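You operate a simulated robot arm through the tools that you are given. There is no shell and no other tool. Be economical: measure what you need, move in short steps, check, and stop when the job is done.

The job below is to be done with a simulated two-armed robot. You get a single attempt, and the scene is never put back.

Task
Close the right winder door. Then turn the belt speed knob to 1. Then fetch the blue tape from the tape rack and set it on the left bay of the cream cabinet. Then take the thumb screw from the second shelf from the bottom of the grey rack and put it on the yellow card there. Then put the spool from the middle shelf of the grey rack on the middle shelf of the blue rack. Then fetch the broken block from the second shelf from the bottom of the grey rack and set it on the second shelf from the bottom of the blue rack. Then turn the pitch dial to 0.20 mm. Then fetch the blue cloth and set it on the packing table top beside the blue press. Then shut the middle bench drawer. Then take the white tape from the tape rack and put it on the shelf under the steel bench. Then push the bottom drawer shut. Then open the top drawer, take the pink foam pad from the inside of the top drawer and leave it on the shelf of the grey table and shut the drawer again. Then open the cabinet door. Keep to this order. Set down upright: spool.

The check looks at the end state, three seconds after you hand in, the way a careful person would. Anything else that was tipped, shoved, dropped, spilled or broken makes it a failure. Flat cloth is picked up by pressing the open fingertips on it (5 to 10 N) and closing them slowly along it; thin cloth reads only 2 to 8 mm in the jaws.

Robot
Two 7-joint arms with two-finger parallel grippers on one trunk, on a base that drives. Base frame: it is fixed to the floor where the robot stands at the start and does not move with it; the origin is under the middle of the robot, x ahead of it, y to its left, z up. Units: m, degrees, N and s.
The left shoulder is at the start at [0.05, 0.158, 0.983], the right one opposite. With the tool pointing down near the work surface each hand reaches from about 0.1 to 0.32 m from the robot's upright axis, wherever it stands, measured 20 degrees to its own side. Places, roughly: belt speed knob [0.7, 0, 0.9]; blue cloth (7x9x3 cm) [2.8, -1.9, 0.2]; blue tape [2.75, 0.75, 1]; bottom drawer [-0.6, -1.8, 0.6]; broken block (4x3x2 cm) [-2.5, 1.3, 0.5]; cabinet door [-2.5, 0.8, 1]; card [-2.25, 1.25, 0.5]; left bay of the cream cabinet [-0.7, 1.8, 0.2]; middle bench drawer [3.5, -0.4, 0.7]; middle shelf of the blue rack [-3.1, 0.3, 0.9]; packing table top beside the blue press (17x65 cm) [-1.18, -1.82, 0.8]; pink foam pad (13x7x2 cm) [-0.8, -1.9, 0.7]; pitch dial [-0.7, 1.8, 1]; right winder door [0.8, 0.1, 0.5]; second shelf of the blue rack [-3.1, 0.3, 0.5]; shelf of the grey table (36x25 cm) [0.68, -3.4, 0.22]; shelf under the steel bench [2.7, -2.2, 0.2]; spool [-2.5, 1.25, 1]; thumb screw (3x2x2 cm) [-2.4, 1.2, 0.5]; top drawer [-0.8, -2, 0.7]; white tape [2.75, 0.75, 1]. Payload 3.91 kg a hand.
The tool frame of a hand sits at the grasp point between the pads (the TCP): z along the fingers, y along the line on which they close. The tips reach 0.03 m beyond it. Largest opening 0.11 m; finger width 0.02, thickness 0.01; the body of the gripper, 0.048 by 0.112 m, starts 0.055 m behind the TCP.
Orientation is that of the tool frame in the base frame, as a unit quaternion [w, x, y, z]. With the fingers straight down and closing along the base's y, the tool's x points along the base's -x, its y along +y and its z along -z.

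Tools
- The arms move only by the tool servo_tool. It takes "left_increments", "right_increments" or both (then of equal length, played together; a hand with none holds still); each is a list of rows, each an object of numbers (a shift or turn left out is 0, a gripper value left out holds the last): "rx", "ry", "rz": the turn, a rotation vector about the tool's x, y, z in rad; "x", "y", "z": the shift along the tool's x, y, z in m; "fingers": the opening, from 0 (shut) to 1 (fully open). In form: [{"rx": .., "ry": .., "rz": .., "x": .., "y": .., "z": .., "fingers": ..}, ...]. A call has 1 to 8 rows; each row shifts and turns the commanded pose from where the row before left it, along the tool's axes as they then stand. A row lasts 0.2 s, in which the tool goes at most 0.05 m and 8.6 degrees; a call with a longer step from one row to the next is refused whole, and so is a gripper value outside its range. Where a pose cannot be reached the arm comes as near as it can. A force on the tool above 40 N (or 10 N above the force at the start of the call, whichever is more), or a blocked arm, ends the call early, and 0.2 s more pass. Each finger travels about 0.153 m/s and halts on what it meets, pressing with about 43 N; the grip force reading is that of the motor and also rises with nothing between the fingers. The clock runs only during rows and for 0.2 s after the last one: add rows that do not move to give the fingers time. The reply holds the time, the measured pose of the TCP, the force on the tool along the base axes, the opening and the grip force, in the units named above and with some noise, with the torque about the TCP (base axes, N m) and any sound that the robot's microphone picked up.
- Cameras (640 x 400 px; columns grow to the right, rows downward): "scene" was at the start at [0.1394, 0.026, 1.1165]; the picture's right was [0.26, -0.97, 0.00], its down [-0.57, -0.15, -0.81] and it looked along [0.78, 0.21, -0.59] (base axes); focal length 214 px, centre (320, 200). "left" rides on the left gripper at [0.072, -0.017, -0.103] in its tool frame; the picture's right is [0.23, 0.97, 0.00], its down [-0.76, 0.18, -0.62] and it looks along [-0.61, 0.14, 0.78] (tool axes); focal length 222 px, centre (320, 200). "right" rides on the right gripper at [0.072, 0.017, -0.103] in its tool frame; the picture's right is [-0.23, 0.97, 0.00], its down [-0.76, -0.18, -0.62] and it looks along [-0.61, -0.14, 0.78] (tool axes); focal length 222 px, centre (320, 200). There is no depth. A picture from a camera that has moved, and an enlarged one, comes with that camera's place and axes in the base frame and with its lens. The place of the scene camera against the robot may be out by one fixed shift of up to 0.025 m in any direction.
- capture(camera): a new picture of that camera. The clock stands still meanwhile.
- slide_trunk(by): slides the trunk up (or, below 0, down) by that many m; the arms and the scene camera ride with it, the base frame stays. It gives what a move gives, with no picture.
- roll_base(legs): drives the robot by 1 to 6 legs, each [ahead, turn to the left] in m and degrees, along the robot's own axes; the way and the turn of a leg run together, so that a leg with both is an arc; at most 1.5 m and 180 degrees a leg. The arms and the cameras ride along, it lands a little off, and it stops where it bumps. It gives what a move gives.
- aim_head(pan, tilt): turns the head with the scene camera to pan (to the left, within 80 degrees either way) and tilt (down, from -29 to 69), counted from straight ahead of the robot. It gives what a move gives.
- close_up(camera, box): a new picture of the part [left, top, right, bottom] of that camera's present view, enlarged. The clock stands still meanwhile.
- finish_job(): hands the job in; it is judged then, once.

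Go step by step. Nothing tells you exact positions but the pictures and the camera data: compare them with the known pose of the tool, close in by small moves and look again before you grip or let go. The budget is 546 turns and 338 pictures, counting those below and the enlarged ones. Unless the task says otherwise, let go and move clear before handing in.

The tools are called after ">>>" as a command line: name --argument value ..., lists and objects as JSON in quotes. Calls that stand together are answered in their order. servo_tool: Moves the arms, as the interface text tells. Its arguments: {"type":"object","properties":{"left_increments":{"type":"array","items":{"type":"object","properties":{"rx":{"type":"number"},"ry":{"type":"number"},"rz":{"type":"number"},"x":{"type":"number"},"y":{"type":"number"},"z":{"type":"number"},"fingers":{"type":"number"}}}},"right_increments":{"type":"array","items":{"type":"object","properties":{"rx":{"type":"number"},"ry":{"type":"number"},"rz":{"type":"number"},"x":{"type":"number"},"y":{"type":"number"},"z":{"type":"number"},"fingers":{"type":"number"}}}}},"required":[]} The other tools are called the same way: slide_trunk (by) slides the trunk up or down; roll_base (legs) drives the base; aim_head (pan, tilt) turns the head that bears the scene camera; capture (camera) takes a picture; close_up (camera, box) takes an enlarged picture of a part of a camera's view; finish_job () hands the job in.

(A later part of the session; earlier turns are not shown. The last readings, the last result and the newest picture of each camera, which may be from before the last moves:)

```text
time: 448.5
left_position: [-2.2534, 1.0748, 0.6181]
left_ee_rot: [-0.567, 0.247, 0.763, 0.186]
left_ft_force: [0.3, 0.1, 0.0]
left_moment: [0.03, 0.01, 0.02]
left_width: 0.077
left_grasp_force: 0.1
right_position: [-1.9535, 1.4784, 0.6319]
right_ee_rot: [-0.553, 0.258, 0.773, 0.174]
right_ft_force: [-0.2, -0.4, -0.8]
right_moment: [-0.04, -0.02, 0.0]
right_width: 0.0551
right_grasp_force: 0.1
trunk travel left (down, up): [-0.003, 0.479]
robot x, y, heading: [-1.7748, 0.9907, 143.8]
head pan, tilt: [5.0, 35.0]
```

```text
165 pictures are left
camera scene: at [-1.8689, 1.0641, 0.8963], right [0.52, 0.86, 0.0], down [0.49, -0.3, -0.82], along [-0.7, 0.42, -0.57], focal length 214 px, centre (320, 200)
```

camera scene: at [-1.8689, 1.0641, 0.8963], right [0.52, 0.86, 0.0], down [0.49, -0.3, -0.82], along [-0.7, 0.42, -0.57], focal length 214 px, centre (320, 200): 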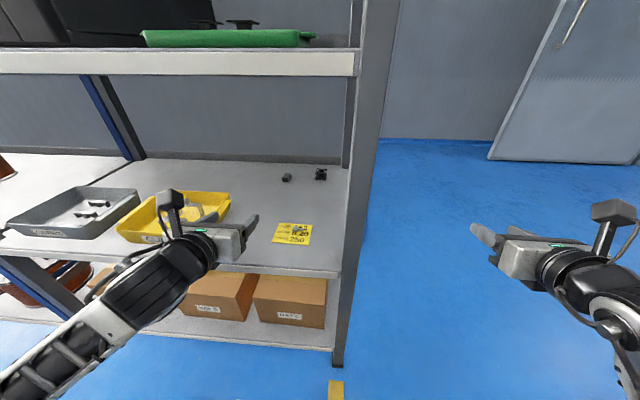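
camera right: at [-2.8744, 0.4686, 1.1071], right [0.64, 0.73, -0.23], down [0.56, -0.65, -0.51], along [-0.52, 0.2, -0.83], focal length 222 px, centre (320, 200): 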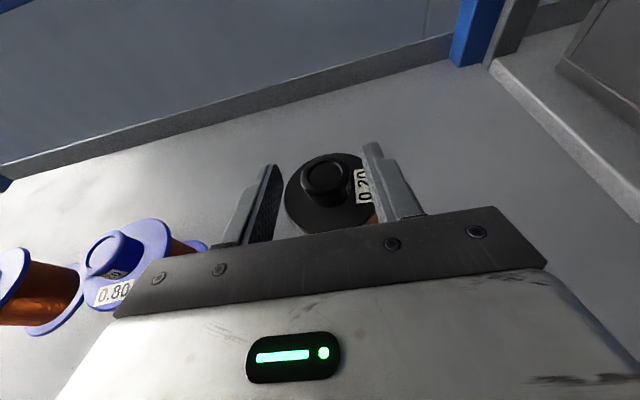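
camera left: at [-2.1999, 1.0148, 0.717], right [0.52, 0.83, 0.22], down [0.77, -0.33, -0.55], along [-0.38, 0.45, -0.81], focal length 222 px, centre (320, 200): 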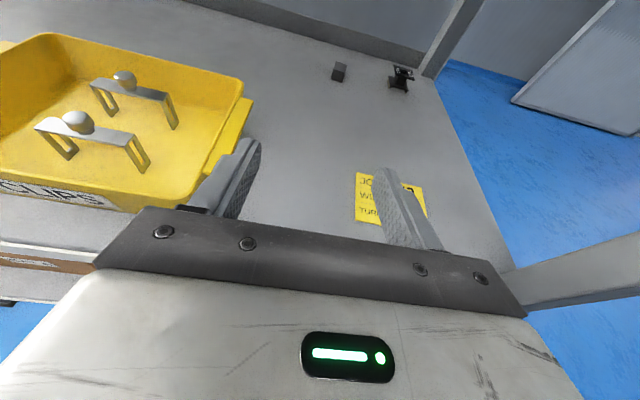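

>>> servo_tool --left_increments '[{"y": 0.03}]'

>>> roll_base --legs '[[0.06, 0]]'

>>> servo_tool --left_increments '[{"x": 0.0115, "z": 0.0383}, {"x": 0.0115, "z": 0.0383}, {"x": 0.0115, "z": 0.0383}, {"x": 0.0115, "z": 0.0383}]'

>>> capture --camera "left"

```text
time: 448.9
left_position: [-2.235, 1.0985, 0.6188]
left_ee_rot: [-0.567, 0.246, 0.764, 0.186]
left_ft_force: [0.3, 0.2, 0.1]
left_moment: [-0.01, -0.01, 0.02]
left_width: 0.0769
left_grasp_force: 0.1
right_position: [-1.9544, 1.4781, 0.6324]
right_ee_rot: [-0.553, 0.258, 0.773, 0.175]
right_ft_force: [-1.1, -0.2, 0.1]
right_moment: [-0.02, 0.0, -0.01]
right_width: 0.0551
right_grasp_force: 0.1
trunk travel left (down, up): [-0.003, 0.479]
robot x, y, heading: [-1.7767, 0.9884, 143.9]
head pan, tilt: [5.0, 35.0]
```

```text
time: 449.9
left_position: [-2.2815, 1.1341, 0.6186]
left_ee_rot: [-0.568, 0.246, 0.763, 0.186]
left_ft_force: [0.4, -0.3, 0.2]
left_moment: [0.04, 0.02, 0.03]
left_width: 0.0768
left_grasp_force: 0.2
right_position: [-2.0007, 1.5124, 0.6338]
right_ee_rot: [-0.553, 0.258, 0.773, 0.174]
right_ft_force: [0.1, -0.4, 0.1]
right_moment: [0.01, 0.0, 0.03]
right_width: 0.055
right_grasp_force: 0.0
trunk travel left (down, up): [-0.003, 0.479]
robot x, y, heading: [-1.8223, 1.0253, 144.2]
head pan, tilt: [5.0, 35.0]
```

```text
time: 450.9
left_position: [-2.4123, 1.2264, 0.6185]
left_ee_rot: [-0.568, 0.244, 0.764, 0.184]
left_ft_force: [1.6, -0.2, 1.2]
left_moment: [0.03, 0.03, -0.03]
left_width: 0.0771
left_grasp_force: 0.0
right_position: [-2.0023, 1.5122, 0.6325]
right_ee_rot: [-0.554, 0.257, 0.773, 0.174]
right_ft_force: [0.0, 0.4, -0.1]
right_moment: [-0.01, 0.0, 0.0]
right_width: 0.0551
right_grasp_force: 0.0
trunk travel left (down, up): [-0.003, 0.479]
robot x, y, heading: [-1.8244, 1.0253, 143.8]
head pan, tilt: [5.0, 35.0]
```

```text
164 pictures are left
camera left: at [-2.3591, 1.1668, 0.7166], right [0.52, 0.83, 0.22], down [0.77, -0.33, -0.55], along [-0.38, 0.45, -0.81], focal length 222 px, centre (320, 200)
```

left: 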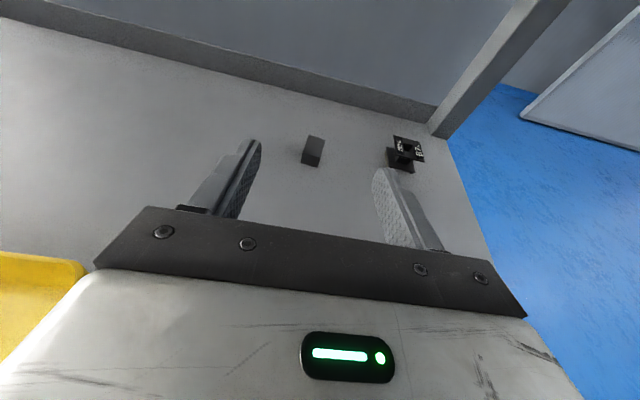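

>>> servo_tool --left_increments '[{"fingers": 0.55, "x": 0.0115, "z": 0.0383}, {"x": -0.0249, "z": 0.0387}, {"x": -0.0249, "z": 0.0387}, {}]'

>>> capture --camera "left"

```text
time: 451.9
left_position: [-2.4924, 1.2879, 0.5512]
left_ee_rot: [-0.569, 0.245, 0.762, 0.186]
left_ft_force: [-0.4, -0.4, 0.4]
left_moment: [-0.01, 0.0, -0.01]
left_width: 0.0606
left_grasp_force: 0.1
right_position: [-2.0004, 1.5135, 0.6321]
right_ee_rot: [-0.554, 0.257, 0.772, 0.174]
right_ft_force: [-1.2, -0.9, 0.3]
right_moment: [0.02, -0.02, 0.0]
right_width: 0.0551
right_grasp_force: 0.0
trunk travel left (down, up): [-0.003, 0.479]
robot x, y, heading: [-1.8241, 1.0301, 144.0]
head pan, tilt: [5.0, 35.0]
```

```text
163 pictures are left
camera left: at [-2.4382, 1.2266, 0.6493], right [0.52, 0.83, 0.22], down [0.76, -0.33, -0.55], along [-0.38, 0.46, -0.8], focal length 222 px, centre (320, 200)
```

left: 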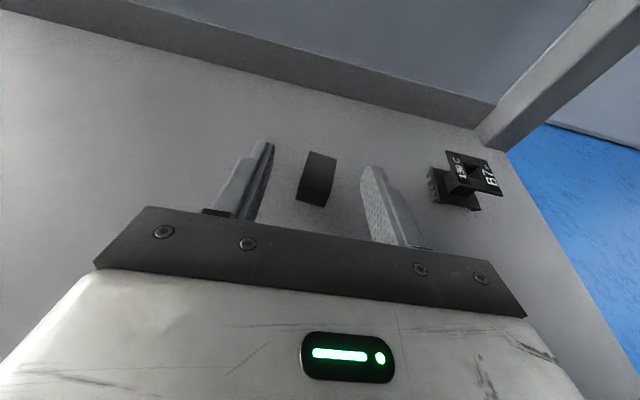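

>>> servo_tool --left_increments '[{"x": -0.0125, "z": 0.0037}, {"fingers": 0.3}, {"fingers": 0.15}, {"fingers": 0.0}, {}]'

>>> capture --camera "left"

```text
time: 453.1
left_position: [-2.4912, 1.287, 0.5478]
left_ee_rot: [-0.575, 0.245, 0.758, 0.187]
left_ft_force: [-0.1, -0.7, -0.7]
left_moment: [0.0, -0.01, -0.02]
left_width: 0.0208
left_grasp_force: 42.7
right_position: [-1.9972, 1.5121, 0.6352]
right_ee_rot: [-0.556, 0.258, 0.771, 0.173]
right_ft_force: [0.2, 0.8, 0.7]
right_moment: [-0.04, 0.0, -0.01]
right_width: 0.0549
right_grasp_force: 0.1
trunk travel left (down, up): [-0.003, 0.479]
robot x, y, heading: [-1.822, 1.0262, 144.2]
head pan, tilt: [5.0, 35.0]
```

```text
162 pictures are left
camera left: at [-2.4361, 1.2265, 0.6456], right [0.52, 0.82, 0.22], down [0.76, -0.33, -0.57], along [-0.4, 0.46, -0.79], focal length 222 px, centre (320, 200)
```

left: 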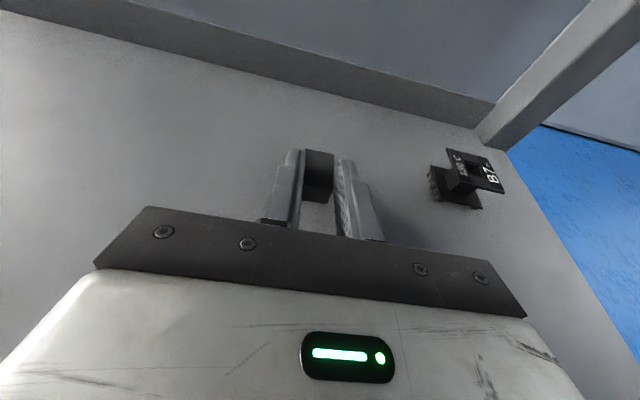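

>>> servo_tool --left_increments '[{"x": 0.016, "z": -0.0048}, {"x": 0.024, "z": -0.007}, {"x": 0.024, "z": -0.007}]'

>>> roll_base --legs '[[-0.2, 0]]'

>>> capture --camera "left"

```text
time: 453.9
left_position: [-2.4918, 1.284, 0.6016]
left_ee_rot: [-0.566, 0.246, 0.765, 0.184]
left_ft_force: [-0.4, -0.6, -1.3]
left_moment: [0.01, 0.04, -0.01]
left_width: 0.0209
left_grasp_force: 43.0
right_position: [-2.0006, 1.5125, 0.6325]
right_ee_rot: [-0.553, 0.257, 0.773, 0.174]
right_ft_force: [0.5, 0.8, 1.3]
right_moment: [0.01, -0.03, 0.02]
right_width: 0.055
right_grasp_force: 0.1
trunk travel left (down, up): [-0.003, 0.479]
robot x, y, heading: [-1.8243, 1.0279, 144.0]
head pan, tilt: [5.0, 35.0]
```

```text
time: 455.4
left_position: [-2.3288, 1.1667, 0.6028]
left_ee_rot: [-0.567, 0.246, 0.764, 0.185]
left_ft_force: [1.4, 0.6, -0.7]
left_moment: [0.0, -0.04, -0.01]
left_width: 0.0206
left_grasp_force: 43.2
right_position: [-1.8391, 1.3942, 0.6326]
right_ee_rot: [-0.553, 0.257, 0.773, 0.173]
right_ft_force: [0.6, -0.2, -0.2]
right_moment: [0.0, 0.0, 0.03]
right_width: 0.055
right_grasp_force: 0.0
trunk travel left (down, up): [-0.003, 0.479]
robot x, y, heading: [-1.6633, 0.9084, 143.9]
head pan, tilt: [5.0, 35.0]
```

```text
161 pictures are left
camera left: at [-2.2758, 1.1066, 0.7003], right [0.52, 0.83, 0.22], down [0.77, -0.33, -0.55], along [-0.38, 0.45, -0.81], focal length 222 px, centre (320, 200)
```

left: 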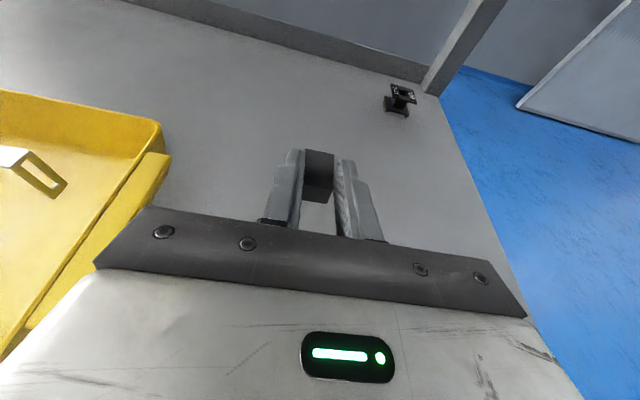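

The block is held. I back out and drive over to face the blue rack's right bay.

>>> roll_base --legs '[[-0.3, 0], [0, 91.6], [0.4, 0], [0.38, 0], [0, -92]]'

>>> aim_head --pan 15 --tilt 25

>>> capture --camera "scene"

>>> capture --camera "left"

```text
time: 469.4
left_position: [-2.531, 0.3913, 0.6018]
left_ee_rot: [-0.562, 0.265, 0.758, 0.199]
left_ft_force: [0.6, -0.1, -0.9]
left_moment: [-0.02, 0.0, -0.04]
left_width: 0.0208
left_grasp_force: 43.2
right_position: [-2.0288, 0.5947, 0.6325]
right_ee_rot: [-0.55, 0.276, 0.766, 0.187]
right_ft_force: [0.2, 0.2, -0.1]
right_moment: [0.05, -0.01, 0.04]
right_width: 0.0549
right_grasp_force: 0.1
trunk travel left (down, up): [-0.003, 0.479]
robot x, y, heading: [-1.8733, 0.0985, 141.2]
head pan, tilt: [5.0, 35.0]
```

```text
time: 470.1
left_position: [-2.5315, 0.3901, 0.6023]
left_ee_rot: [-0.562, 0.264, 0.758, 0.198]
left_ft_force: [0.2, 0.0, -0.4]
left_moment: [0.01, 0.0, 0.02]
left_width: 0.0209
left_grasp_force: 42.9
right_position: [-2.0302, 0.5947, 0.6326]
right_ee_rot: [-0.549, 0.275, 0.767, 0.187]
right_ft_force: [-0.1, -0.2, 0.1]
right_moment: [0.01, 0.0, 0.02]
right_width: 0.055
right_grasp_force: 0.1
trunk travel left (down, up): [-0.003, 0.479]
robot x, y, heading: [-1.8749, 0.0975, 141.4]
head pan, tilt: [15.0, 25.0]
```

```text
160 pictures are left
camera scene: at [-1.9768, 0.1663, 0.912], right [0.4, 0.91, 0.0], down [0.39, -0.17, -0.91], along [-0.83, 0.37, -0.42], focal length 214 px, centre (320, 200)
```

scene: 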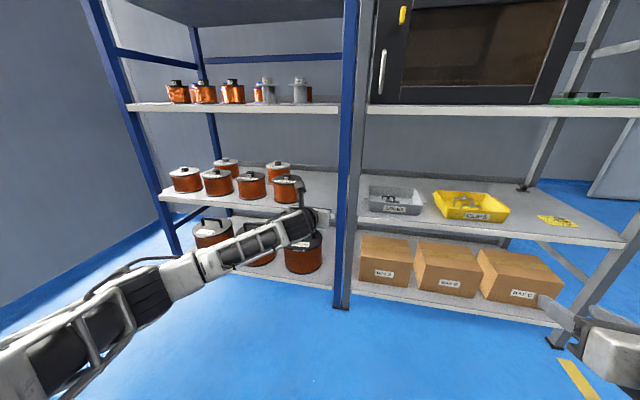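

```text
159 pictures are left
camera left: at [-2.4807, 0.3287, 0.7002], right [0.56, 0.8, 0.22], down [0.75, -0.37, -0.55], along [-0.36, 0.47, -0.81], focal length 222 px, centre (320, 200)
```

left: 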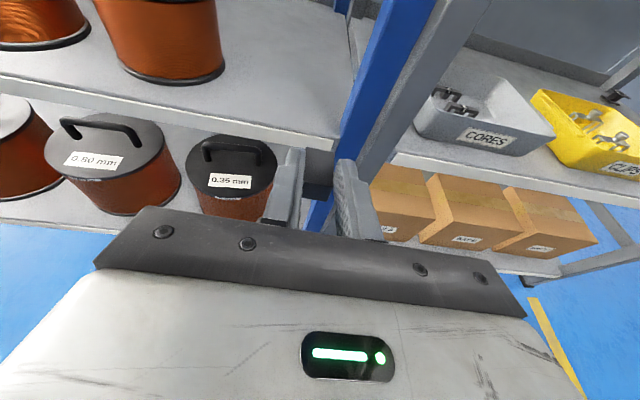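

>>> roll_base --legs '[[0, 1.8], [0.24, 0]]'

>>> capture --camera "left"

>>> capture --camera "scene"

```text
time: 472.2
left_position: [-2.7289, 0.5135, 0.6024]
left_ee_rot: [-0.566, 0.251, 0.762, 0.189]
left_ft_force: [0.1, -1.0, -1.0]
left_moment: [0.0, -0.02, -0.04]
left_width: 0.0208
left_grasp_force: 42.5
right_position: [-2.2336, 0.7337, 0.6324]
right_ee_rot: [-0.552, 0.264, 0.771, 0.179]
right_ft_force: [0.1, 0.5, 0.5]
right_moment: [-0.02, -0.01, 0.0]
right_width: 0.055
right_grasp_force: 0.1
trunk travel left (down, up): [-0.003, 0.479]
robot x, y, heading: [-2.0625, 0.243, 143.0]
head pan, tilt: [15.0, 25.0]
```

```text
158 pictures are left
camera left: at [-2.6767, 0.4532, 0.7002], right [0.53, 0.82, 0.22], down [0.76, -0.35, -0.55], along [-0.37, 0.46, -0.81], focal length 222 px, centre (320, 200)
```

left: 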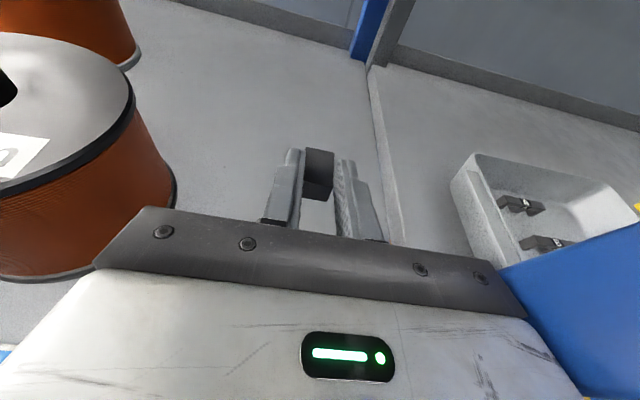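

```text
157 pictures are left
camera scene: at [-2.1679, 0.3057, 0.912], right [0.38, 0.93, 0.0], down [0.39, -0.16, -0.91], along [-0.84, 0.34, -0.42], focal length 214 px, centre (320, 200)
```

scene: 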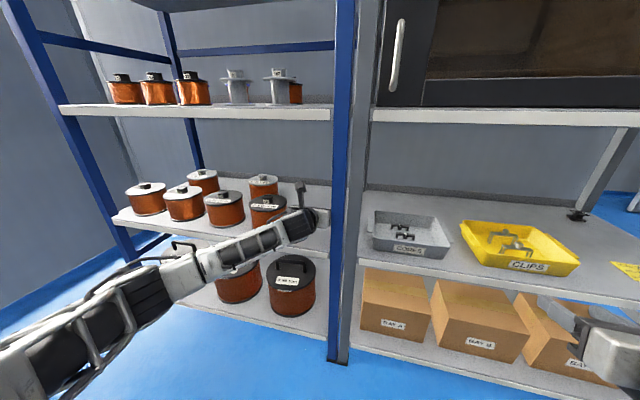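

>>> servo_tool --left_increments '[{"x": -0.0192, "z": 0.0057}, {"x": -0.0192, "z": 0.0057}, {"x": -0.0115, "z": 0.0034}]'

>>> servo_tool --left_increments '[{"x": -0.0038, "z": 0.0011}, {}]'

>>> capture --camera "left"

```text
time: 473.0
left_position: [-2.7292, 0.5159, 0.5502]
left_ee_rot: [-0.566, 0.253, 0.761, 0.191]
left_ft_force: [-0.3, -1.2, 0.9]
left_moment: [-0.03, 0.02, 0.03]
left_width: 0.0208
left_grasp_force: 42.9
right_position: [-2.2338, 0.7334, 0.6324]
right_ee_rot: [-0.552, 0.265, 0.77, 0.179]
right_ft_force: [-0.1, 0.1, -0.3]
right_moment: [0.0, -0.02, -0.01]
right_width: 0.0548
right_grasp_force: 0.0
trunk travel left (down, up): [-0.003, 0.479]
robot x, y, heading: [-2.0656, 0.243, 142.7]
head pan, tilt: [15.0, 25.0]
```

```text
time: 473.6
left_position: [-2.7296, 0.5154, 0.5499]
left_ee_rot: [-0.568, 0.252, 0.76, 0.191]
left_ft_force: [-0.7, -1.7, 9.4]
left_moment: [0.23, 0.43, 0.05]
left_width: 0.021
left_grasp_force: 42.8
right_position: [-2.2345, 0.7326, 0.6339]
right_ee_rot: [-0.552, 0.265, 0.769, 0.181]
right_ft_force: [0.0, -0.3, -0.2]
right_moment: [-0.02, 0.02, 0.0]
right_width: 0.0549
right_grasp_force: 0.0
trunk travel left (down, up): [-0.003, 0.479]
robot x, y, heading: [-2.067, 0.2438, 143.3]
head pan, tilt: [15.0, 25.0]
```

```text
156 pictures are left
camera left: at [-2.6765, 0.4541, 0.6471], right [0.53, 0.82, 0.22], down [0.76, -0.34, -0.55], along [-0.38, 0.46, -0.8], focal length 222 px, centre (320, 200)
```

left: 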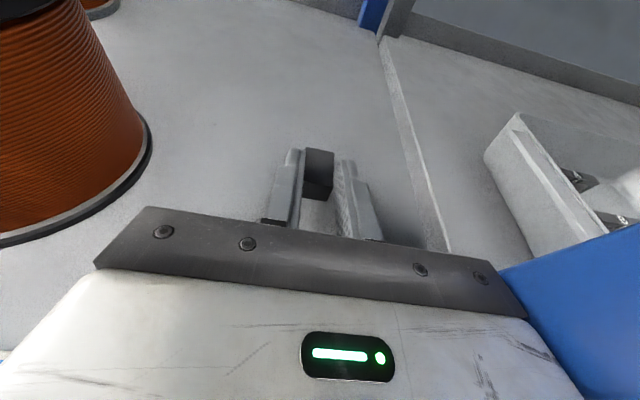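

Contact with the shelf. I release and back out.

>>> servo_tool --left_increments '[{"fingers": 0.3}, {"fingers": 0.45}, {"z": -0.03, "x": 0.004}, {"z": -0.03, "x": 0.015}, {"x": 0.03}]'

>>> capture --camera "left"

>>> roll_base --legs '[[-0.4, 0]]'

>>> capture --camera "scene"

```text
time: 474.8
left_position: [-2.695, 0.4875, 0.6111]
left_ee_rot: [-0.566, 0.252, 0.762, 0.19]
left_ft_force: [-0.2, 0.1, -0.4]
left_moment: [0.0, 0.02, -0.03]
left_width: 0.0495
left_grasp_force: 0.1
right_position: [-2.2345, 0.7328, 0.6319]
right_ee_rot: [-0.552, 0.264, 0.771, 0.179]
right_ft_force: [0.0, 0.0, 0.7]
right_moment: [-0.03, -0.02, -0.01]
right_width: 0.0549
right_grasp_force: 0.0
trunk travel left (down, up): [-0.003, 0.479]
robot x, y, heading: [-2.0659, 0.2441, 142.8]
head pan, tilt: [15.0, 25.0]
```

```text
155 pictures are left
camera left: at [-2.6423, 0.4274, 0.7086], right [0.53, 0.82, 0.22], down [0.76, -0.35, -0.55], along [-0.37, 0.46, -0.81], focal length 222 px, centre (320, 200)
```

left: 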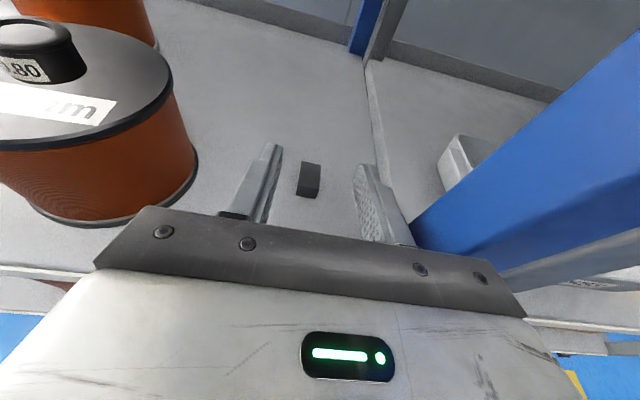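

```text
time: 477.3
left_position: [-2.3767, 0.2508, 0.611]
left_ee_rot: [-0.564, 0.254, 0.762, 0.191]
left_ft_force: [-1.2, -0.9, 0.7]
left_moment: [-0.03, 0.0, -0.03]
left_width: 0.0496
left_grasp_force: 0.1
right_position: [-1.9151, 0.4937, 0.6326]
right_ee_rot: [-0.552, 0.266, 0.77, 0.18]
right_ft_force: [0.8, 0.1, 0.3]
right_moment: [0.02, -0.01, 0.02]
right_width: 0.0551
right_grasp_force: 0.1
trunk travel left (down, up): [-0.003, 0.479]
robot x, y, heading: [-1.7494, 0.0049, 142.9]
head pan, tilt: [15.0, 25.0]
```

```text
154 pictures are left
camera scene: at [-1.8511, 0.066, 0.912], right [0.38, 0.93, 0.0], down [0.39, -0.16, -0.91], along [-0.84, 0.34, -0.42], focal length 214 px, centre (320, 200)
```

scene: 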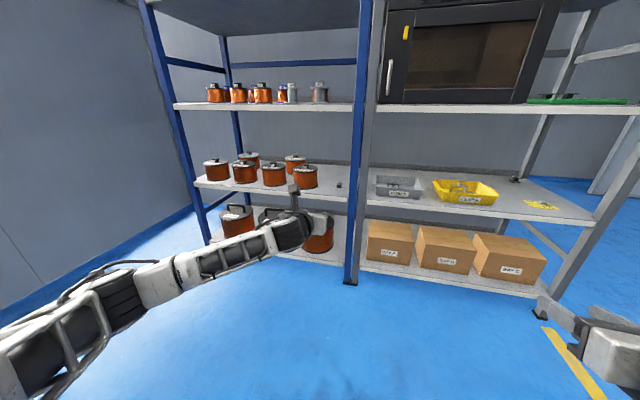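

>>> close_up --camera "scene" --box '[320, 160, 580, 230]'

```text
2.46 times, centred on (450, 195) of scene
camera zoom: at [-1.8511, 0.066, 0.912], right [0.38, 0.93, 0.0], down [0.39, -0.16, -0.91], along [-0.84, 0.34, -0.42], focal length 528 px, centre (0, 212)
```

zoom: 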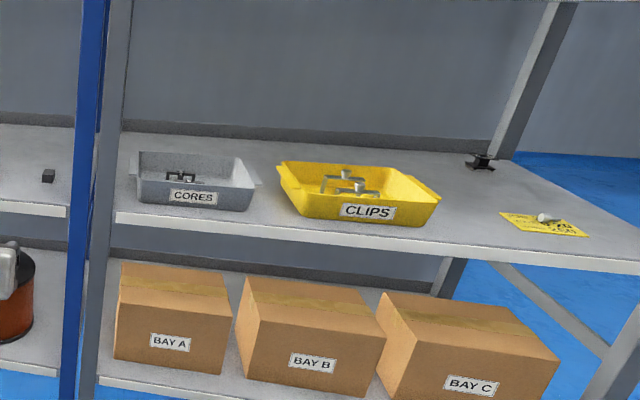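

All good on the racks. Now I drive to the cream machine and look for the pitch dial.

>>> roll_base --legs '[[0, -88.3], [0.5, 0], [0.45, 0]]'

>>> slide_trunk --by 0.4

>>> aim_head --pan 0 --tilt 10

>>> capture --camera "scene"

```text
time: 486.4
left_position: [-0.9683, 1.4246, 0.6105]
left_ee_rot: [-0.274, 0.711, 0.371, 0.531]
left_ft_force: [0.0, 0.5, -0.2]
left_moment: [0.0, -0.02, -0.01]
left_width: 0.0495
left_grasp_force: 0.1
right_position: [-0.71, 0.9721, 0.6331]
right_ee_rot: [-0.271, 0.726, 0.368, 0.513]
right_ft_force: [0.0, -0.2, -0.1]
right_moment: [0.0, 0.02, -0.03]
right_width: 0.0553
right_grasp_force: 0.1
trunk travel left (down, up): [-0.003, 0.479]
robot x, y, heading: [-1.1961, 0.786, 54.5]
head pan, tilt: [15.0, 25.0]
```

```text
time: 490.2
left_position: [-0.969, 1.4242, 1.0116]
left_ee_rot: [-0.273, 0.712, 0.371, 0.529]
left_ft_force: [0.5, -0.6, 0.0]
left_moment: [0.02, 0.0, 0.01]
left_width: 0.0494
left_grasp_force: 0.1
right_position: [-0.7109, 0.9714, 1.0323]
right_ee_rot: [-0.271, 0.727, 0.368, 0.513]
right_ft_force: [-0.5, -0.3, -0.1]
right_moment: [-0.02, 0.01, 0.02]
right_width: 0.0549
right_grasp_force: 0.0
trunk travel left (down, up): [-0.403, 0.079]
robot x, y, heading: [-1.1957, 0.7874, 54.6]
head pan, tilt: [15.0, 25.0]
```

```text
time: 490.9
left_position: [-0.9682, 1.4256, 1.0116]
left_ee_rot: [-0.274, 0.711, 0.371, 0.531]
left_ft_force: [0.0, 0.6, 0.5]
left_moment: [-0.01, -0.04, 0.02]
left_width: 0.0495
left_grasp_force: 0.1
right_position: [-0.7104, 0.971, 1.0335]
right_ee_rot: [-0.271, 0.727, 0.368, 0.513]
right_ft_force: [0.2, 0.8, 0.4]
right_moment: [0.0, -0.01, -0.02]
right_width: 0.055
right_grasp_force: 0.1
trunk travel left (down, up): [-0.403, 0.079]
robot x, y, heading: [-1.1944, 0.7889, 54.6]
head pan, tilt: [0.0, 10.0]
```

```text
152 pictures are left
camera scene: at [-1.1021, 0.9003, 1.3363], right [0.82, -0.58, 0.0], down [-0.1, -0.14, -0.98], along [0.57, 0.8, -0.17], focal length 214 px, centre (320, 200)
```

scene: 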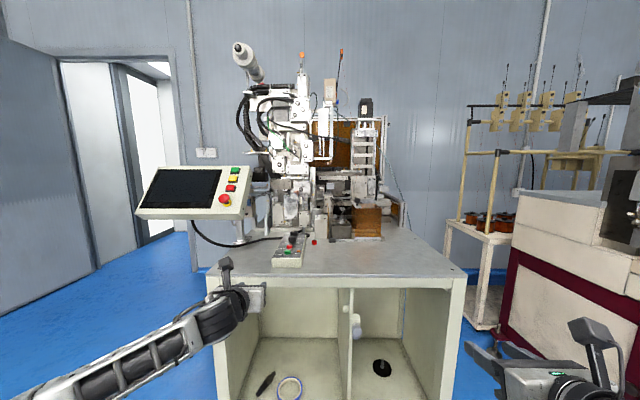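

>>> close_up --camera "scene" --box '[230, 180, 390, 280]'

```text
4.00 times, centred on (310, 230) of scene
camera zoom: at [-1.1021, 0.9003, 1.3363], right [0.82, -0.58, 0.0], down [-0.1, -0.14, -0.98], along [0.57, 0.8, -0.17], focal length 858 px, centre (360, 80)
```

zoom: 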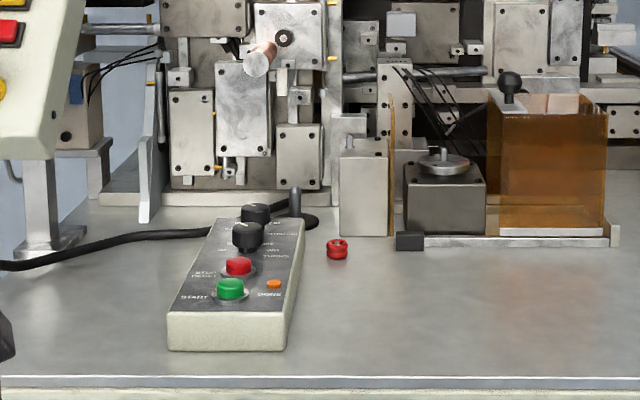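

I see a small control box on the table with START/STOP buttons and two black knobs. I move closer for a look from above with the left hand camera.

>>> servo_tool --left_increments '[{"x": 0.04, "z": -0.012}, {"x": 0.04, "z": -0.012}, {"x": 0.04, "z": -0.012}]'

>>> roll_base --legs '[[0.38, 0]]'

>>> capture --camera "left"

>>> aim_head --pan 5 --tilt 35

>>> capture --camera "scene"

```text
time: 491.8
left_position: [-0.9688, 1.4266, 1.1359]
left_ee_rot: [-0.274, 0.712, 0.371, 0.53]
left_ft_force: [0.8, -0.8, -0.4]
left_moment: [0.03, -0.01, 0.0]
left_width: 0.0495
left_grasp_force: 0.0
right_position: [-0.7101, 0.9723, 1.0341]
right_ee_rot: [-0.272, 0.726, 0.369, 0.513]
right_ft_force: [-0.1, -0.7, -1.0]
right_moment: [0.04, -0.03, -0.02]
right_width: 0.0549
right_grasp_force: 0.1
trunk travel left (down, up): [-0.403, 0.079]
robot x, y, heading: [-1.1939, 0.7899, 54.5]
head pan, tilt: [0.0, 10.0]
```

```text
time: 494.1
left_position: [-0.7506, 1.7299, 1.1373]
left_ee_rot: [-0.273, 0.712, 0.37, 0.53]
left_ft_force: [0.1, 0.4, -0.7]
left_moment: [-0.01, 0.02, -0.02]
left_width: 0.0495
left_grasp_force: 0.0
right_position: [-0.4944, 1.2752, 1.0331]
right_ee_rot: [-0.272, 0.726, 0.368, 0.514]
right_ft_force: [-0.4, -0.3, 0.7]
right_moment: [-0.02, 0.01, 0.0]
right_width: 0.055
right_grasp_force: 0.3
trunk travel left (down, up): [-0.403, 0.079]
robot x, y, heading: [-0.9779, 1.0934, 54.7]
head pan, tilt: [0.0, 10.0]
```

```text
150 pictures are left
camera left: at [-0.8102, 1.6763, 1.2345], right [0.83, -0.51, 0.22], down [-0.32, -0.77, -0.55], along [0.45, 0.39, -0.81], focal length 222 px, centre (320, 200)
```

left: 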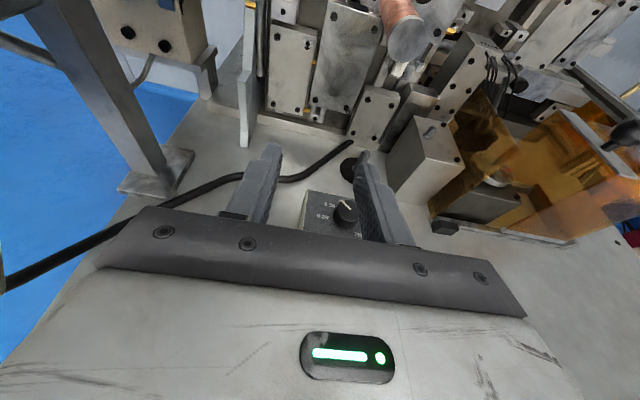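

```text
time: 495.0
left_position: [-0.7518, 1.7312, 1.1368]
left_ee_rot: [-0.273, 0.711, 0.371, 0.531]
left_ft_force: [-0.3, -0.1, 0.1]
left_moment: [0.01, -0.02, -0.06]
left_width: 0.0494
left_grasp_force: 0.1
right_position: [-0.4939, 1.2757, 1.0323]
right_ee_rot: [-0.272, 0.726, 0.369, 0.513]
right_ft_force: [-0.5, 0.2, -0.8]
right_moment: [0.04, 0.0, -0.02]
right_width: 0.0549
right_grasp_force: 0.1
trunk travel left (down, up): [-0.403, 0.079]
robot x, y, heading: [-0.9791, 1.0954, 54.7]
head pan, tilt: [5.0, 35.0]
```

```text
149 pictures are left
camera scene: at [-0.8953, 1.2045, 1.2963], right [0.86, -0.51, 0.0], down [-0.29, -0.49, -0.82], along [0.41, 0.71, -0.57], focal length 214 px, centre (320, 200)
```

scene: 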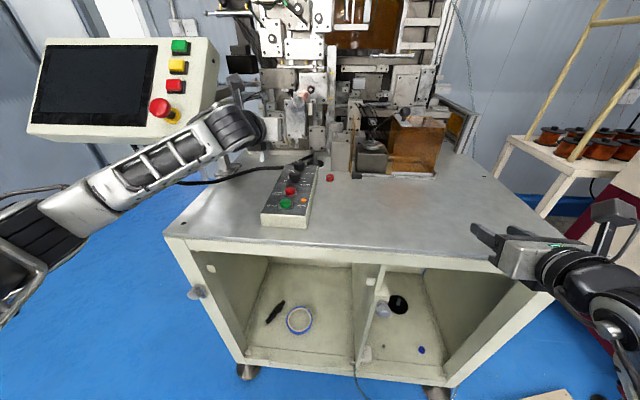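

>>> close_up --camera "scene" --box '[250, 145, 350, 235]'

>>> close_up --camera "left" --box '[280, 160, 400, 260]'

```text
4.44 times, centred on (300, 190) of scene
camera zoom: at [-0.8953, 1.2045, 1.2963], right [0.86, -0.51, 0.0], down [-0.29, -0.49, -0.82], along [0.41, 0.71, -0.57], focal length 953 px, centre (409, 244)
```

zoom: 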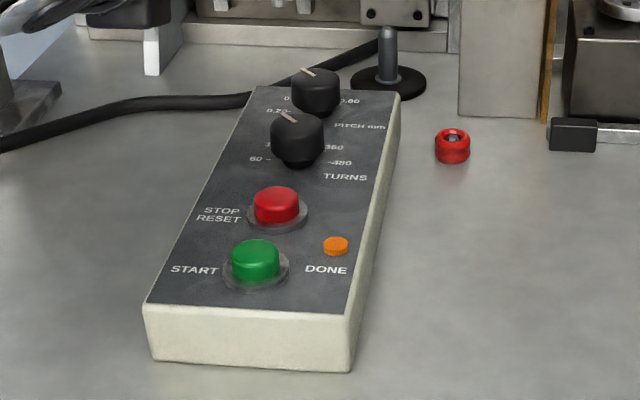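

```text
4.00 times, centred on (340, 210) of left
camera zoom: at [-0.8104, 1.6761, 1.2347], right [0.83, -0.51, 0.22], down [-0.32, -0.77, -0.55], along [0.45, 0.39, -0.81], focal length 888 px, centre (240, 160)
```

zoom: 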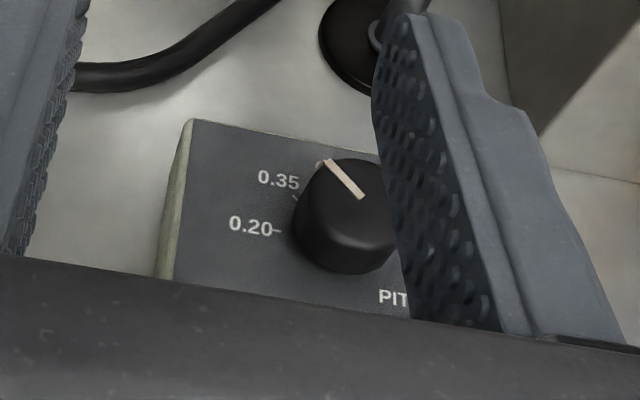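

The far knob is "PITCH mm": 0.20 is straight left, the pointer is past 0.35, about 50° clockwise of it. I steepen the hand and move over the knob.

>>> servo_tool --left_increments '[{"ry": -0.14}, {"ry": -0.14}, {"ry": -0.14}, {"ry": -0.14}, {"ry": -0.14}, {"ry": -0.14}]'

>>> capture --camera "left"

>>> capture --camera "scene"

```text
time: 496.4
left_position: [-0.7509, 1.7302, 1.1369]
left_ee_rot: [-0.097, 0.867, 0.449, 0.192]
left_ft_force: [0.5, 0.6, 0.5]
left_moment: [-0.01, 0.0, 0.02]
left_width: 0.0497
left_grasp_force: 0.0
right_position: [-0.4942, 1.2762, 1.0317]
right_ee_rot: [-0.271, 0.727, 0.368, 0.513]
right_ft_force: [0.2, -0.3, 0.1]
right_moment: [0.04, -0.05, 0.01]
right_width: 0.0551
right_grasp_force: 0.0
trunk travel left (down, up): [-0.403, 0.079]
robot x, y, heading: [-0.9781, 1.0918, 54.5]
head pan, tilt: [5.0, 35.0]
```

```text
146 pictures are left
camera left: at [-0.7525, 1.7578, 1.2595], right [0.91, -0.39, 0.1], down [-0.41, -0.88, 0.24], along [-0.01, -0.26, -0.96], focal length 222 px, centre (320, 200)
```

left: 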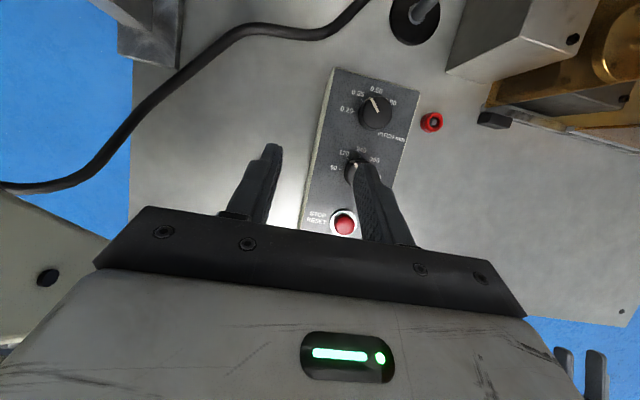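

```text
145 pictures are left
camera scene: at [-0.895, 1.2043, 1.2962], right [0.86, -0.51, 0.0], down [-0.29, -0.49, -0.82], along [0.41, 0.71, -0.57], focal length 214 px, centre (320, 200)
```

scene: 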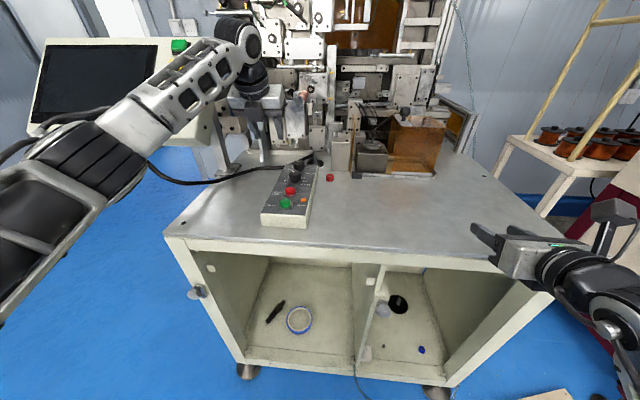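

The left forearm would come too close to the emergency stop on the panel. I back off, tuck the left arm, and use the right hand for the dial instead.

>>> roll_base --legs '[[-0.3, 0]]'

>>> servo_tool --left_increments '[{"x": -0.04}, {"x": -0.04}, {"x": -0.04}, {"x": -0.04}, {"x": -0.04}, {"x": -0.04}, {"x": -0.04}, {"x": -0.04}]' --right_increments '[{"ry": -0.14, "x": 0.02}, {"ry": -0.14, "x": 0.02}, {"ry": -0.14, "x": 0.02}, {"ry": -0.14}, {"ry": -0.14}, {"ry": -0.14}, {}, {}]'

>>> capture --camera "scene"

```text
time: 498.5
left_position: [-0.928, 1.4848, 1.1374]
left_ee_rot: [-0.099, 0.866, 0.449, 0.195]
left_ft_force: [-0.5, 0.6, 0.2]
left_moment: [0.02, 0.02, 0.03]
left_width: 0.0495
left_grasp_force: 0.0
right_position: [-0.6683, 1.0304, 1.0324]
right_ee_rot: [-0.271, 0.727, 0.368, 0.513]
right_ft_force: [0.5, -0.3, -1.2]
right_moment: [-0.02, 0.0, -0.02]
right_width: 0.0549
right_grasp_force: 0.0
trunk travel left (down, up): [-0.403, 0.079]
robot x, y, heading: [-1.1557, 0.8455, 54.6]
head pan, tilt: [5.0, 35.0]
```

```text
time: 500.3
left_position: [-1.0938, 1.247, 1.0008]
left_ee_rot: [-0.099, 0.866, 0.451, 0.195]
left_ft_force: [0.1, -0.4, 0.2]
left_moment: [0.01, 0.0, -0.03]
left_width: 0.0496
left_grasp_force: 0.1
right_position: [-0.6527, 1.0511, 1.0846]
right_ee_rot: [-0.097, 0.872, 0.447, 0.172]
right_ft_force: [-0.6, 0.2, 0.1]
right_moment: [-0.03, 0.03, -0.01]
right_width: 0.0551
right_grasp_force: 0.0
trunk travel left (down, up): [-0.403, 0.079]
robot x, y, heading: [-1.1533, 0.8464, 54.5]
head pan, tilt: [5.0, 35.0]
```

```text
144 pictures are left
camera scene: at [-1.0705, 0.9583, 1.2963], right [0.86, -0.51, 0.0], down [-0.29, -0.49, -0.82], along [0.41, 0.71, -0.57], focal length 214 px, centre (320, 200)
```

scene: 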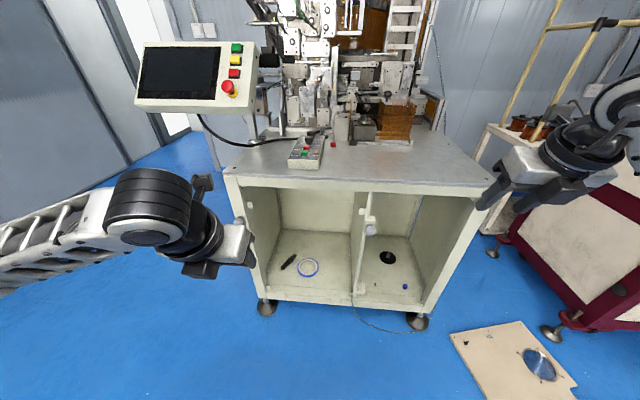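

>>> servo_tool --left_increments '[{"x": -0.0329, "z": 0.0232}, {"x": -0.0329, "z": 0.0232}, {"x": -0.0329, "z": 0.0232}, {"x": -0.0329, "z": 0.0232}, {"x": -0.0329, "z": 0.0232}, {"x": -0.0329, "z": 0.0232}]' --right_increments '[{"y": -0.04}, {"y": -0.04}, {"y": -0.04}, {"y": -0.04}, {}, {}]'

>>> roll_base --legs '[[0, 8], [0.33, 0], [0, -8]]'

>>> capture --camera "scene"

>>> capture --camera "right"

```text
time: 501.7
left_position: [-1.1472, 1.1629, 0.7845]
left_ee_rot: [-0.099, 0.866, 0.45, 0.194]
left_ft_force: [0.2, -0.1, 0.1]
left_moment: [-0.03, -0.03, 0.0]
left_width: 0.0495
left_grasp_force: 0.0
left hand out of reach, approached as far as the arm can: row 1, 2, 3
right_position: [-0.781, 1.1442, 1.0881]
right_ee_rot: [-0.098, 0.873, 0.447, 0.172]
right_ft_force: [-0.1, 0.1, -0.4]
right_moment: [-0.01, 0.04, 0.02]
right_width: 0.0548
right_grasp_force: 0.2
trunk travel left (down, up): [-0.403, 0.079]
robot x, y, heading: [-1.1517, 0.8435, 54.4]
head pan, tilt: [5.0, 35.0]
```

```text
time: 505.1
left_position: [-0.9958, 1.46, 0.7868]
left_ee_rot: [-0.098, 0.866, 0.451, 0.194]
left_ft_force: [0.4, 0.5, 1.2]
left_moment: [0.0, 0.0, 0.01]
left_width: 0.0495
left_grasp_force: 0.1
right_position: [-0.6305, 1.4413, 1.0875]
right_ee_rot: [-0.098, 0.872, 0.448, 0.172]
right_ft_force: [0.5, 0.0, -0.1]
right_moment: [-0.01, 0.04, -0.01]
right_width: 0.055
right_grasp_force: 0.0
trunk travel left (down, up): [-0.403, 0.079]
robot x, y, heading: [-0.9997, 1.1452, 54.6]
head pan, tilt: [5.0, 35.0]
```

```text
143 pictures are left
camera scene: at [-0.9184, 1.2547, 1.2963], right [0.86, -0.5, 0.0], down [-0.29, -0.5, -0.82], along [0.41, 0.71, -0.57], focal length 214 px, centre (320, 200)
```

scene: 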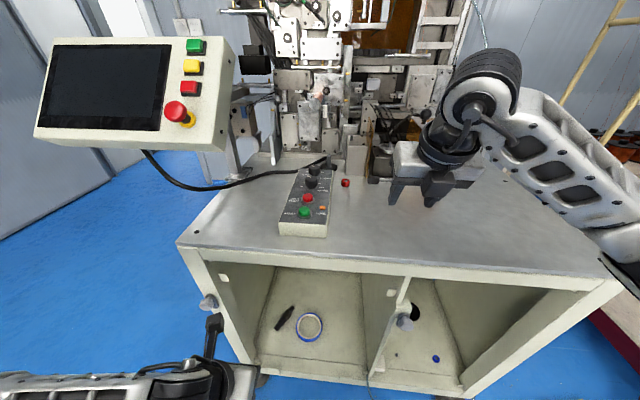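

```text
142 pictures are left
camera right: at [-0.6004, 1.4522, 1.2117], right [0.67, -0.73, -0.1], down [-0.69, -0.67, 0.28], along [-0.28, -0.12, -0.95], focal length 222 px, centre (320, 200)
```

right: 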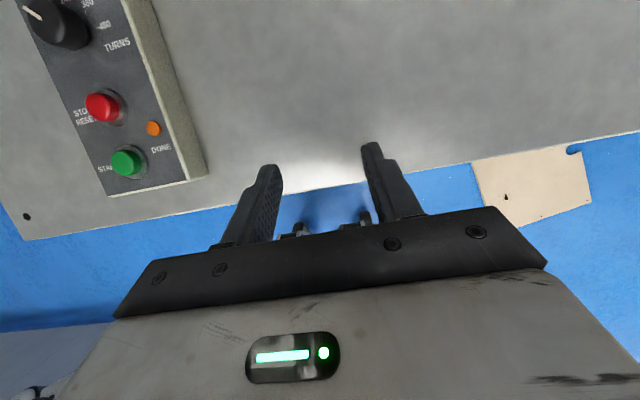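

>>> roll_base --legs '[[0.13, 0]]'

>>> servo_tool --right_increments '[{"y": -0.04, "x": 0.0166, "z": 0.007}, {"y": -0.04, "x": 0.0166, "z": 0.007}, {"y": -0.04, "x": 0.0166, "z": 0.007}, {"y": -0.04, "x": 0.0166, "z": 0.007}, {"y": -0.04, "x": 0.0166, "z": 0.007}]'

>>> capture --camera "right"

>>> capture --camera "scene"

```text
time: 506.5
left_position: [-0.924, 1.5579, 0.7853]
left_ee_rot: [-0.095, 0.866, 0.452, 0.191]
left_ft_force: [-0.8, 0.3, 0.2]
left_moment: [0.0, 0.0, -0.03]
left_width: 0.0496
left_grasp_force: 0.1
right_position: [-0.5575, 1.5441, 1.0879]
right_ee_rot: [-0.097, 0.872, 0.447, 0.172]
right_ft_force: [-0.2, 0.0, 0.5]
right_moment: [-0.01, -0.01, -0.01]
right_width: 0.0547
right_grasp_force: 0.0
trunk travel left (down, up): [-0.403, 0.079]
robot x, y, heading: [-0.9271, 1.2445, 54.8]
head pan, tilt: [5.0, 35.0]
stopped in leg 1: the force on the tool passed its limit at 62 N (the readings are from after the stop); the commanded pose is now the measured one
```

```text
time: 507.7
left_position: [-0.9247, 1.5585, 0.7849]
left_ee_rot: [-0.095, 0.866, 0.452, 0.192]
left_ft_force: [-0.3, -0.6, -0.3]
left_moment: [-0.01, 0.02, 0.02]
left_width: 0.0495
left_grasp_force: 0.1
right_position: [-0.667, 1.7306, 1.0904]
right_ee_rot: [-0.097, 0.872, 0.448, 0.172]
right_ft_force: [-0.7, 0.1, -0.3]
right_moment: [0.03, 0.01, -0.03]
right_width: 0.0551
right_grasp_force: 0.0
trunk travel left (down, up): [-0.403, 0.079]
robot x, y, heading: [-0.9312, 1.2442, 54.8]
head pan, tilt: [5.0, 35.0]
```

```text
141 pictures are left
camera right: at [-0.6381, 1.7417, 1.2143], right [0.67, -0.73, -0.1], down [-0.69, -0.67, 0.28], along [-0.28, -0.12, -0.95], focal length 222 px, centre (320, 200)
```

right: 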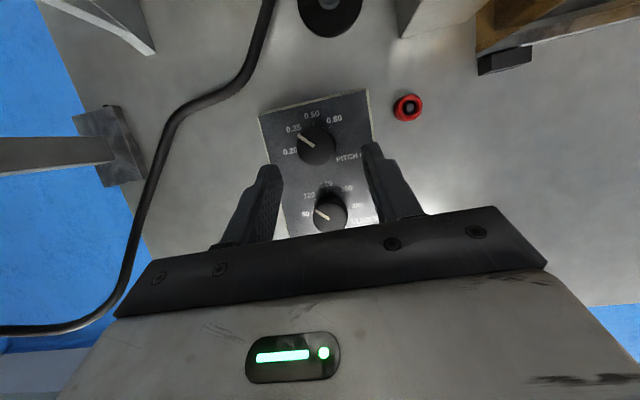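

```text
140 pictures are left
camera scene: at [-0.847, 1.3575, 1.2962], right [0.86, -0.5, 0.0], down [-0.29, -0.5, -0.82], along [0.41, 0.71, -0.57], focal length 214 px, centre (320, 200)
```

scene: 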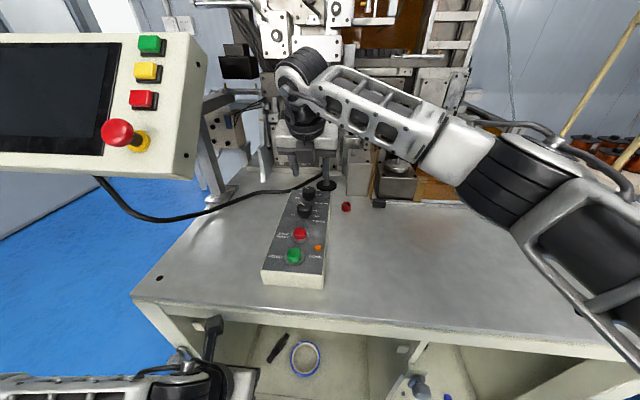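

>>> close_up --camera "right" --box '[250, 80, 400, 240]'

```text
2.50 times, centred on (325, 160) of right
camera zoom: at [-0.6381, 1.7417, 1.2143], right [0.67, -0.73, -0.1], down [-0.69, -0.67, 0.28], along [-0.28, -0.12, -0.95], focal length 555 px, centre (308, 300)
```

zoom: 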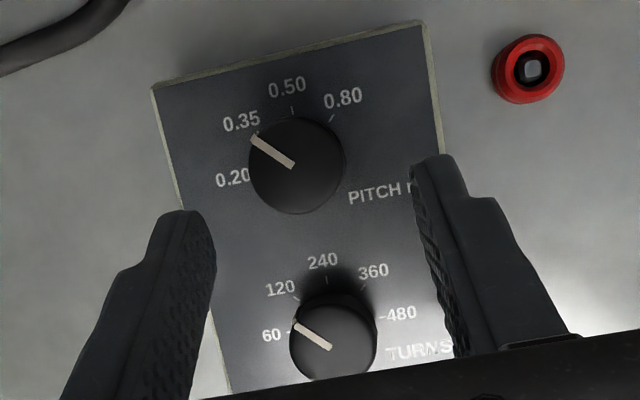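

The pointer is at 0.35; 0.20 is 45° counter-clockwise. I try to make the hand vertical and centre it over the pitch knob.

>>> servo_tool --right_increments '[{"ry": -0.133}, {"ry": -0.133}, {"ry": -0.133}, {}]'

>>> close_up --camera "right" --box '[220, 80, 420, 240]'

```text
time: 508.7
left_position: [-0.9235, 1.5584, 0.7864]
left_ee_rot: [-0.096, 0.865, 0.453, 0.192]
left_ft_force: [0.0, 1.3, -0.1]
left_moment: [-0.01, -0.01, 0.01]
left_width: 0.0494
left_grasp_force: 0.1
right_position: [-0.6675, 1.7321, 1.0905]
right_ee_rot: [-0.008, 0.888, 0.459, -0.004]
right_ft_force: [0.8, 0.5, -0.1]
right_moment: [-0.04, 0.03, -0.03]
right_width: 0.055
right_grasp_force: 0.1
trunk travel left (down, up): [-0.403, 0.079]
robot x, y, heading: [-0.9313, 1.2454, 55.1]
head pan, tilt: [5.0, 35.0]
```

```text
2.50 times, centred on (320, 160) of right
camera zoom: at [-0.6112, 1.7797, 1.1948], right [0.66, -0.75, -0.02], down [-0.58, -0.52, 0.63], along [-0.48, -0.4, -0.78], focal length 555 px, centre (320, 300)
```

zoom: 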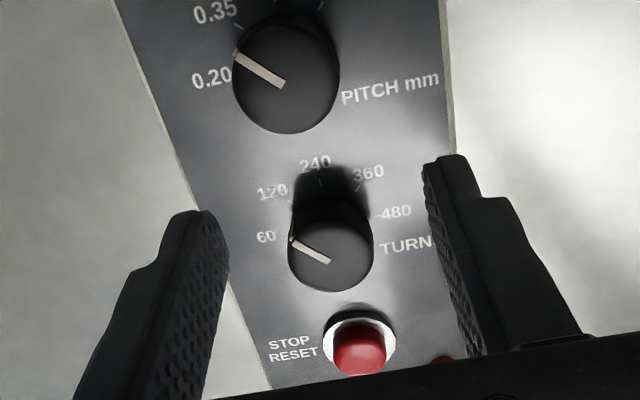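

The hand is vertical. I centre over the knob, pre-rotate 23° clockwise, lower and grip.

>>> servo_tool --right_increments '[{"x": 0.021, "y": -0.008, "fingers": 0.6}, {"rz": 0.134}, {"rz": 0.134}, {"rz": 0.134}, {"z": 0.03}, {"z": 0.015}]'

>>> capture --camera "right"

>>> close_up --camera "scene" --box '[240, 100, 380, 230]'

```text
time: 510.1
left_position: [-0.9244, 1.5577, 0.7862]
left_ee_rot: [-0.096, 0.866, 0.453, 0.191]
left_ft_force: [-0.4, 0.5, -0.1]
left_moment: [0.0, 0.0, -0.02]
left_width: 0.0493
left_grasp_force: 0.1
right_position: [-0.6652, 1.7322, 1.044]
right_ee_rot: [-0.005, 0.963, 0.271, -0.005]
right_ft_force: [0.5, -0.3, -0.6]
right_moment: [0.0, 0.03, 0.01]
right_width: 0.0657
right_grasp_force: 0.1
right hand out of reach, approached as far as the arm can: row 1
trunk travel left (down, up): [-0.403, 0.079]
robot x, y, heading: [-0.929, 1.2442, 55.0]
head pan, tilt: [5.0, 35.0]
```

```text
137 pictures are left
camera right: at [-0.5943, 1.7553, 1.1474], right [0.31, -0.95, -0.01], down [-0.73, -0.25, 0.63], along [-0.6, -0.19, -0.78], focal length 222 px, centre (320, 200)
```

right: 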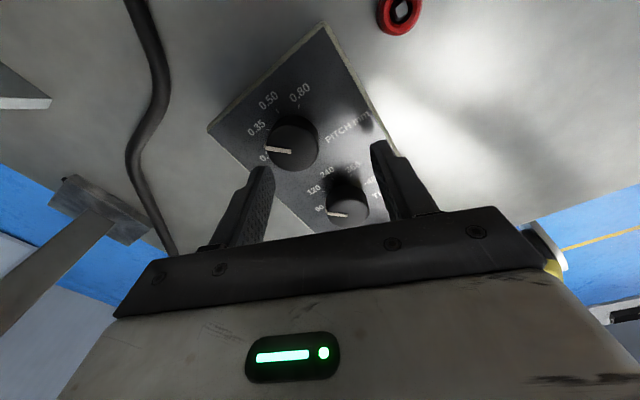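

```text
3.08 times, centred on (310, 165) of scene
camera zoom: at [-0.8463, 1.3572, 1.2963], right [0.86, -0.5, 0.0], down [-0.29, -0.5, -0.82], along [0.41, 0.71, -0.57], focal length 660 px, centre (351, 308)
```

zoom: 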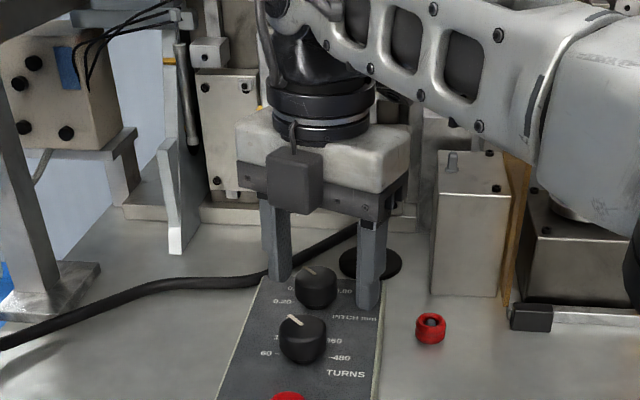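

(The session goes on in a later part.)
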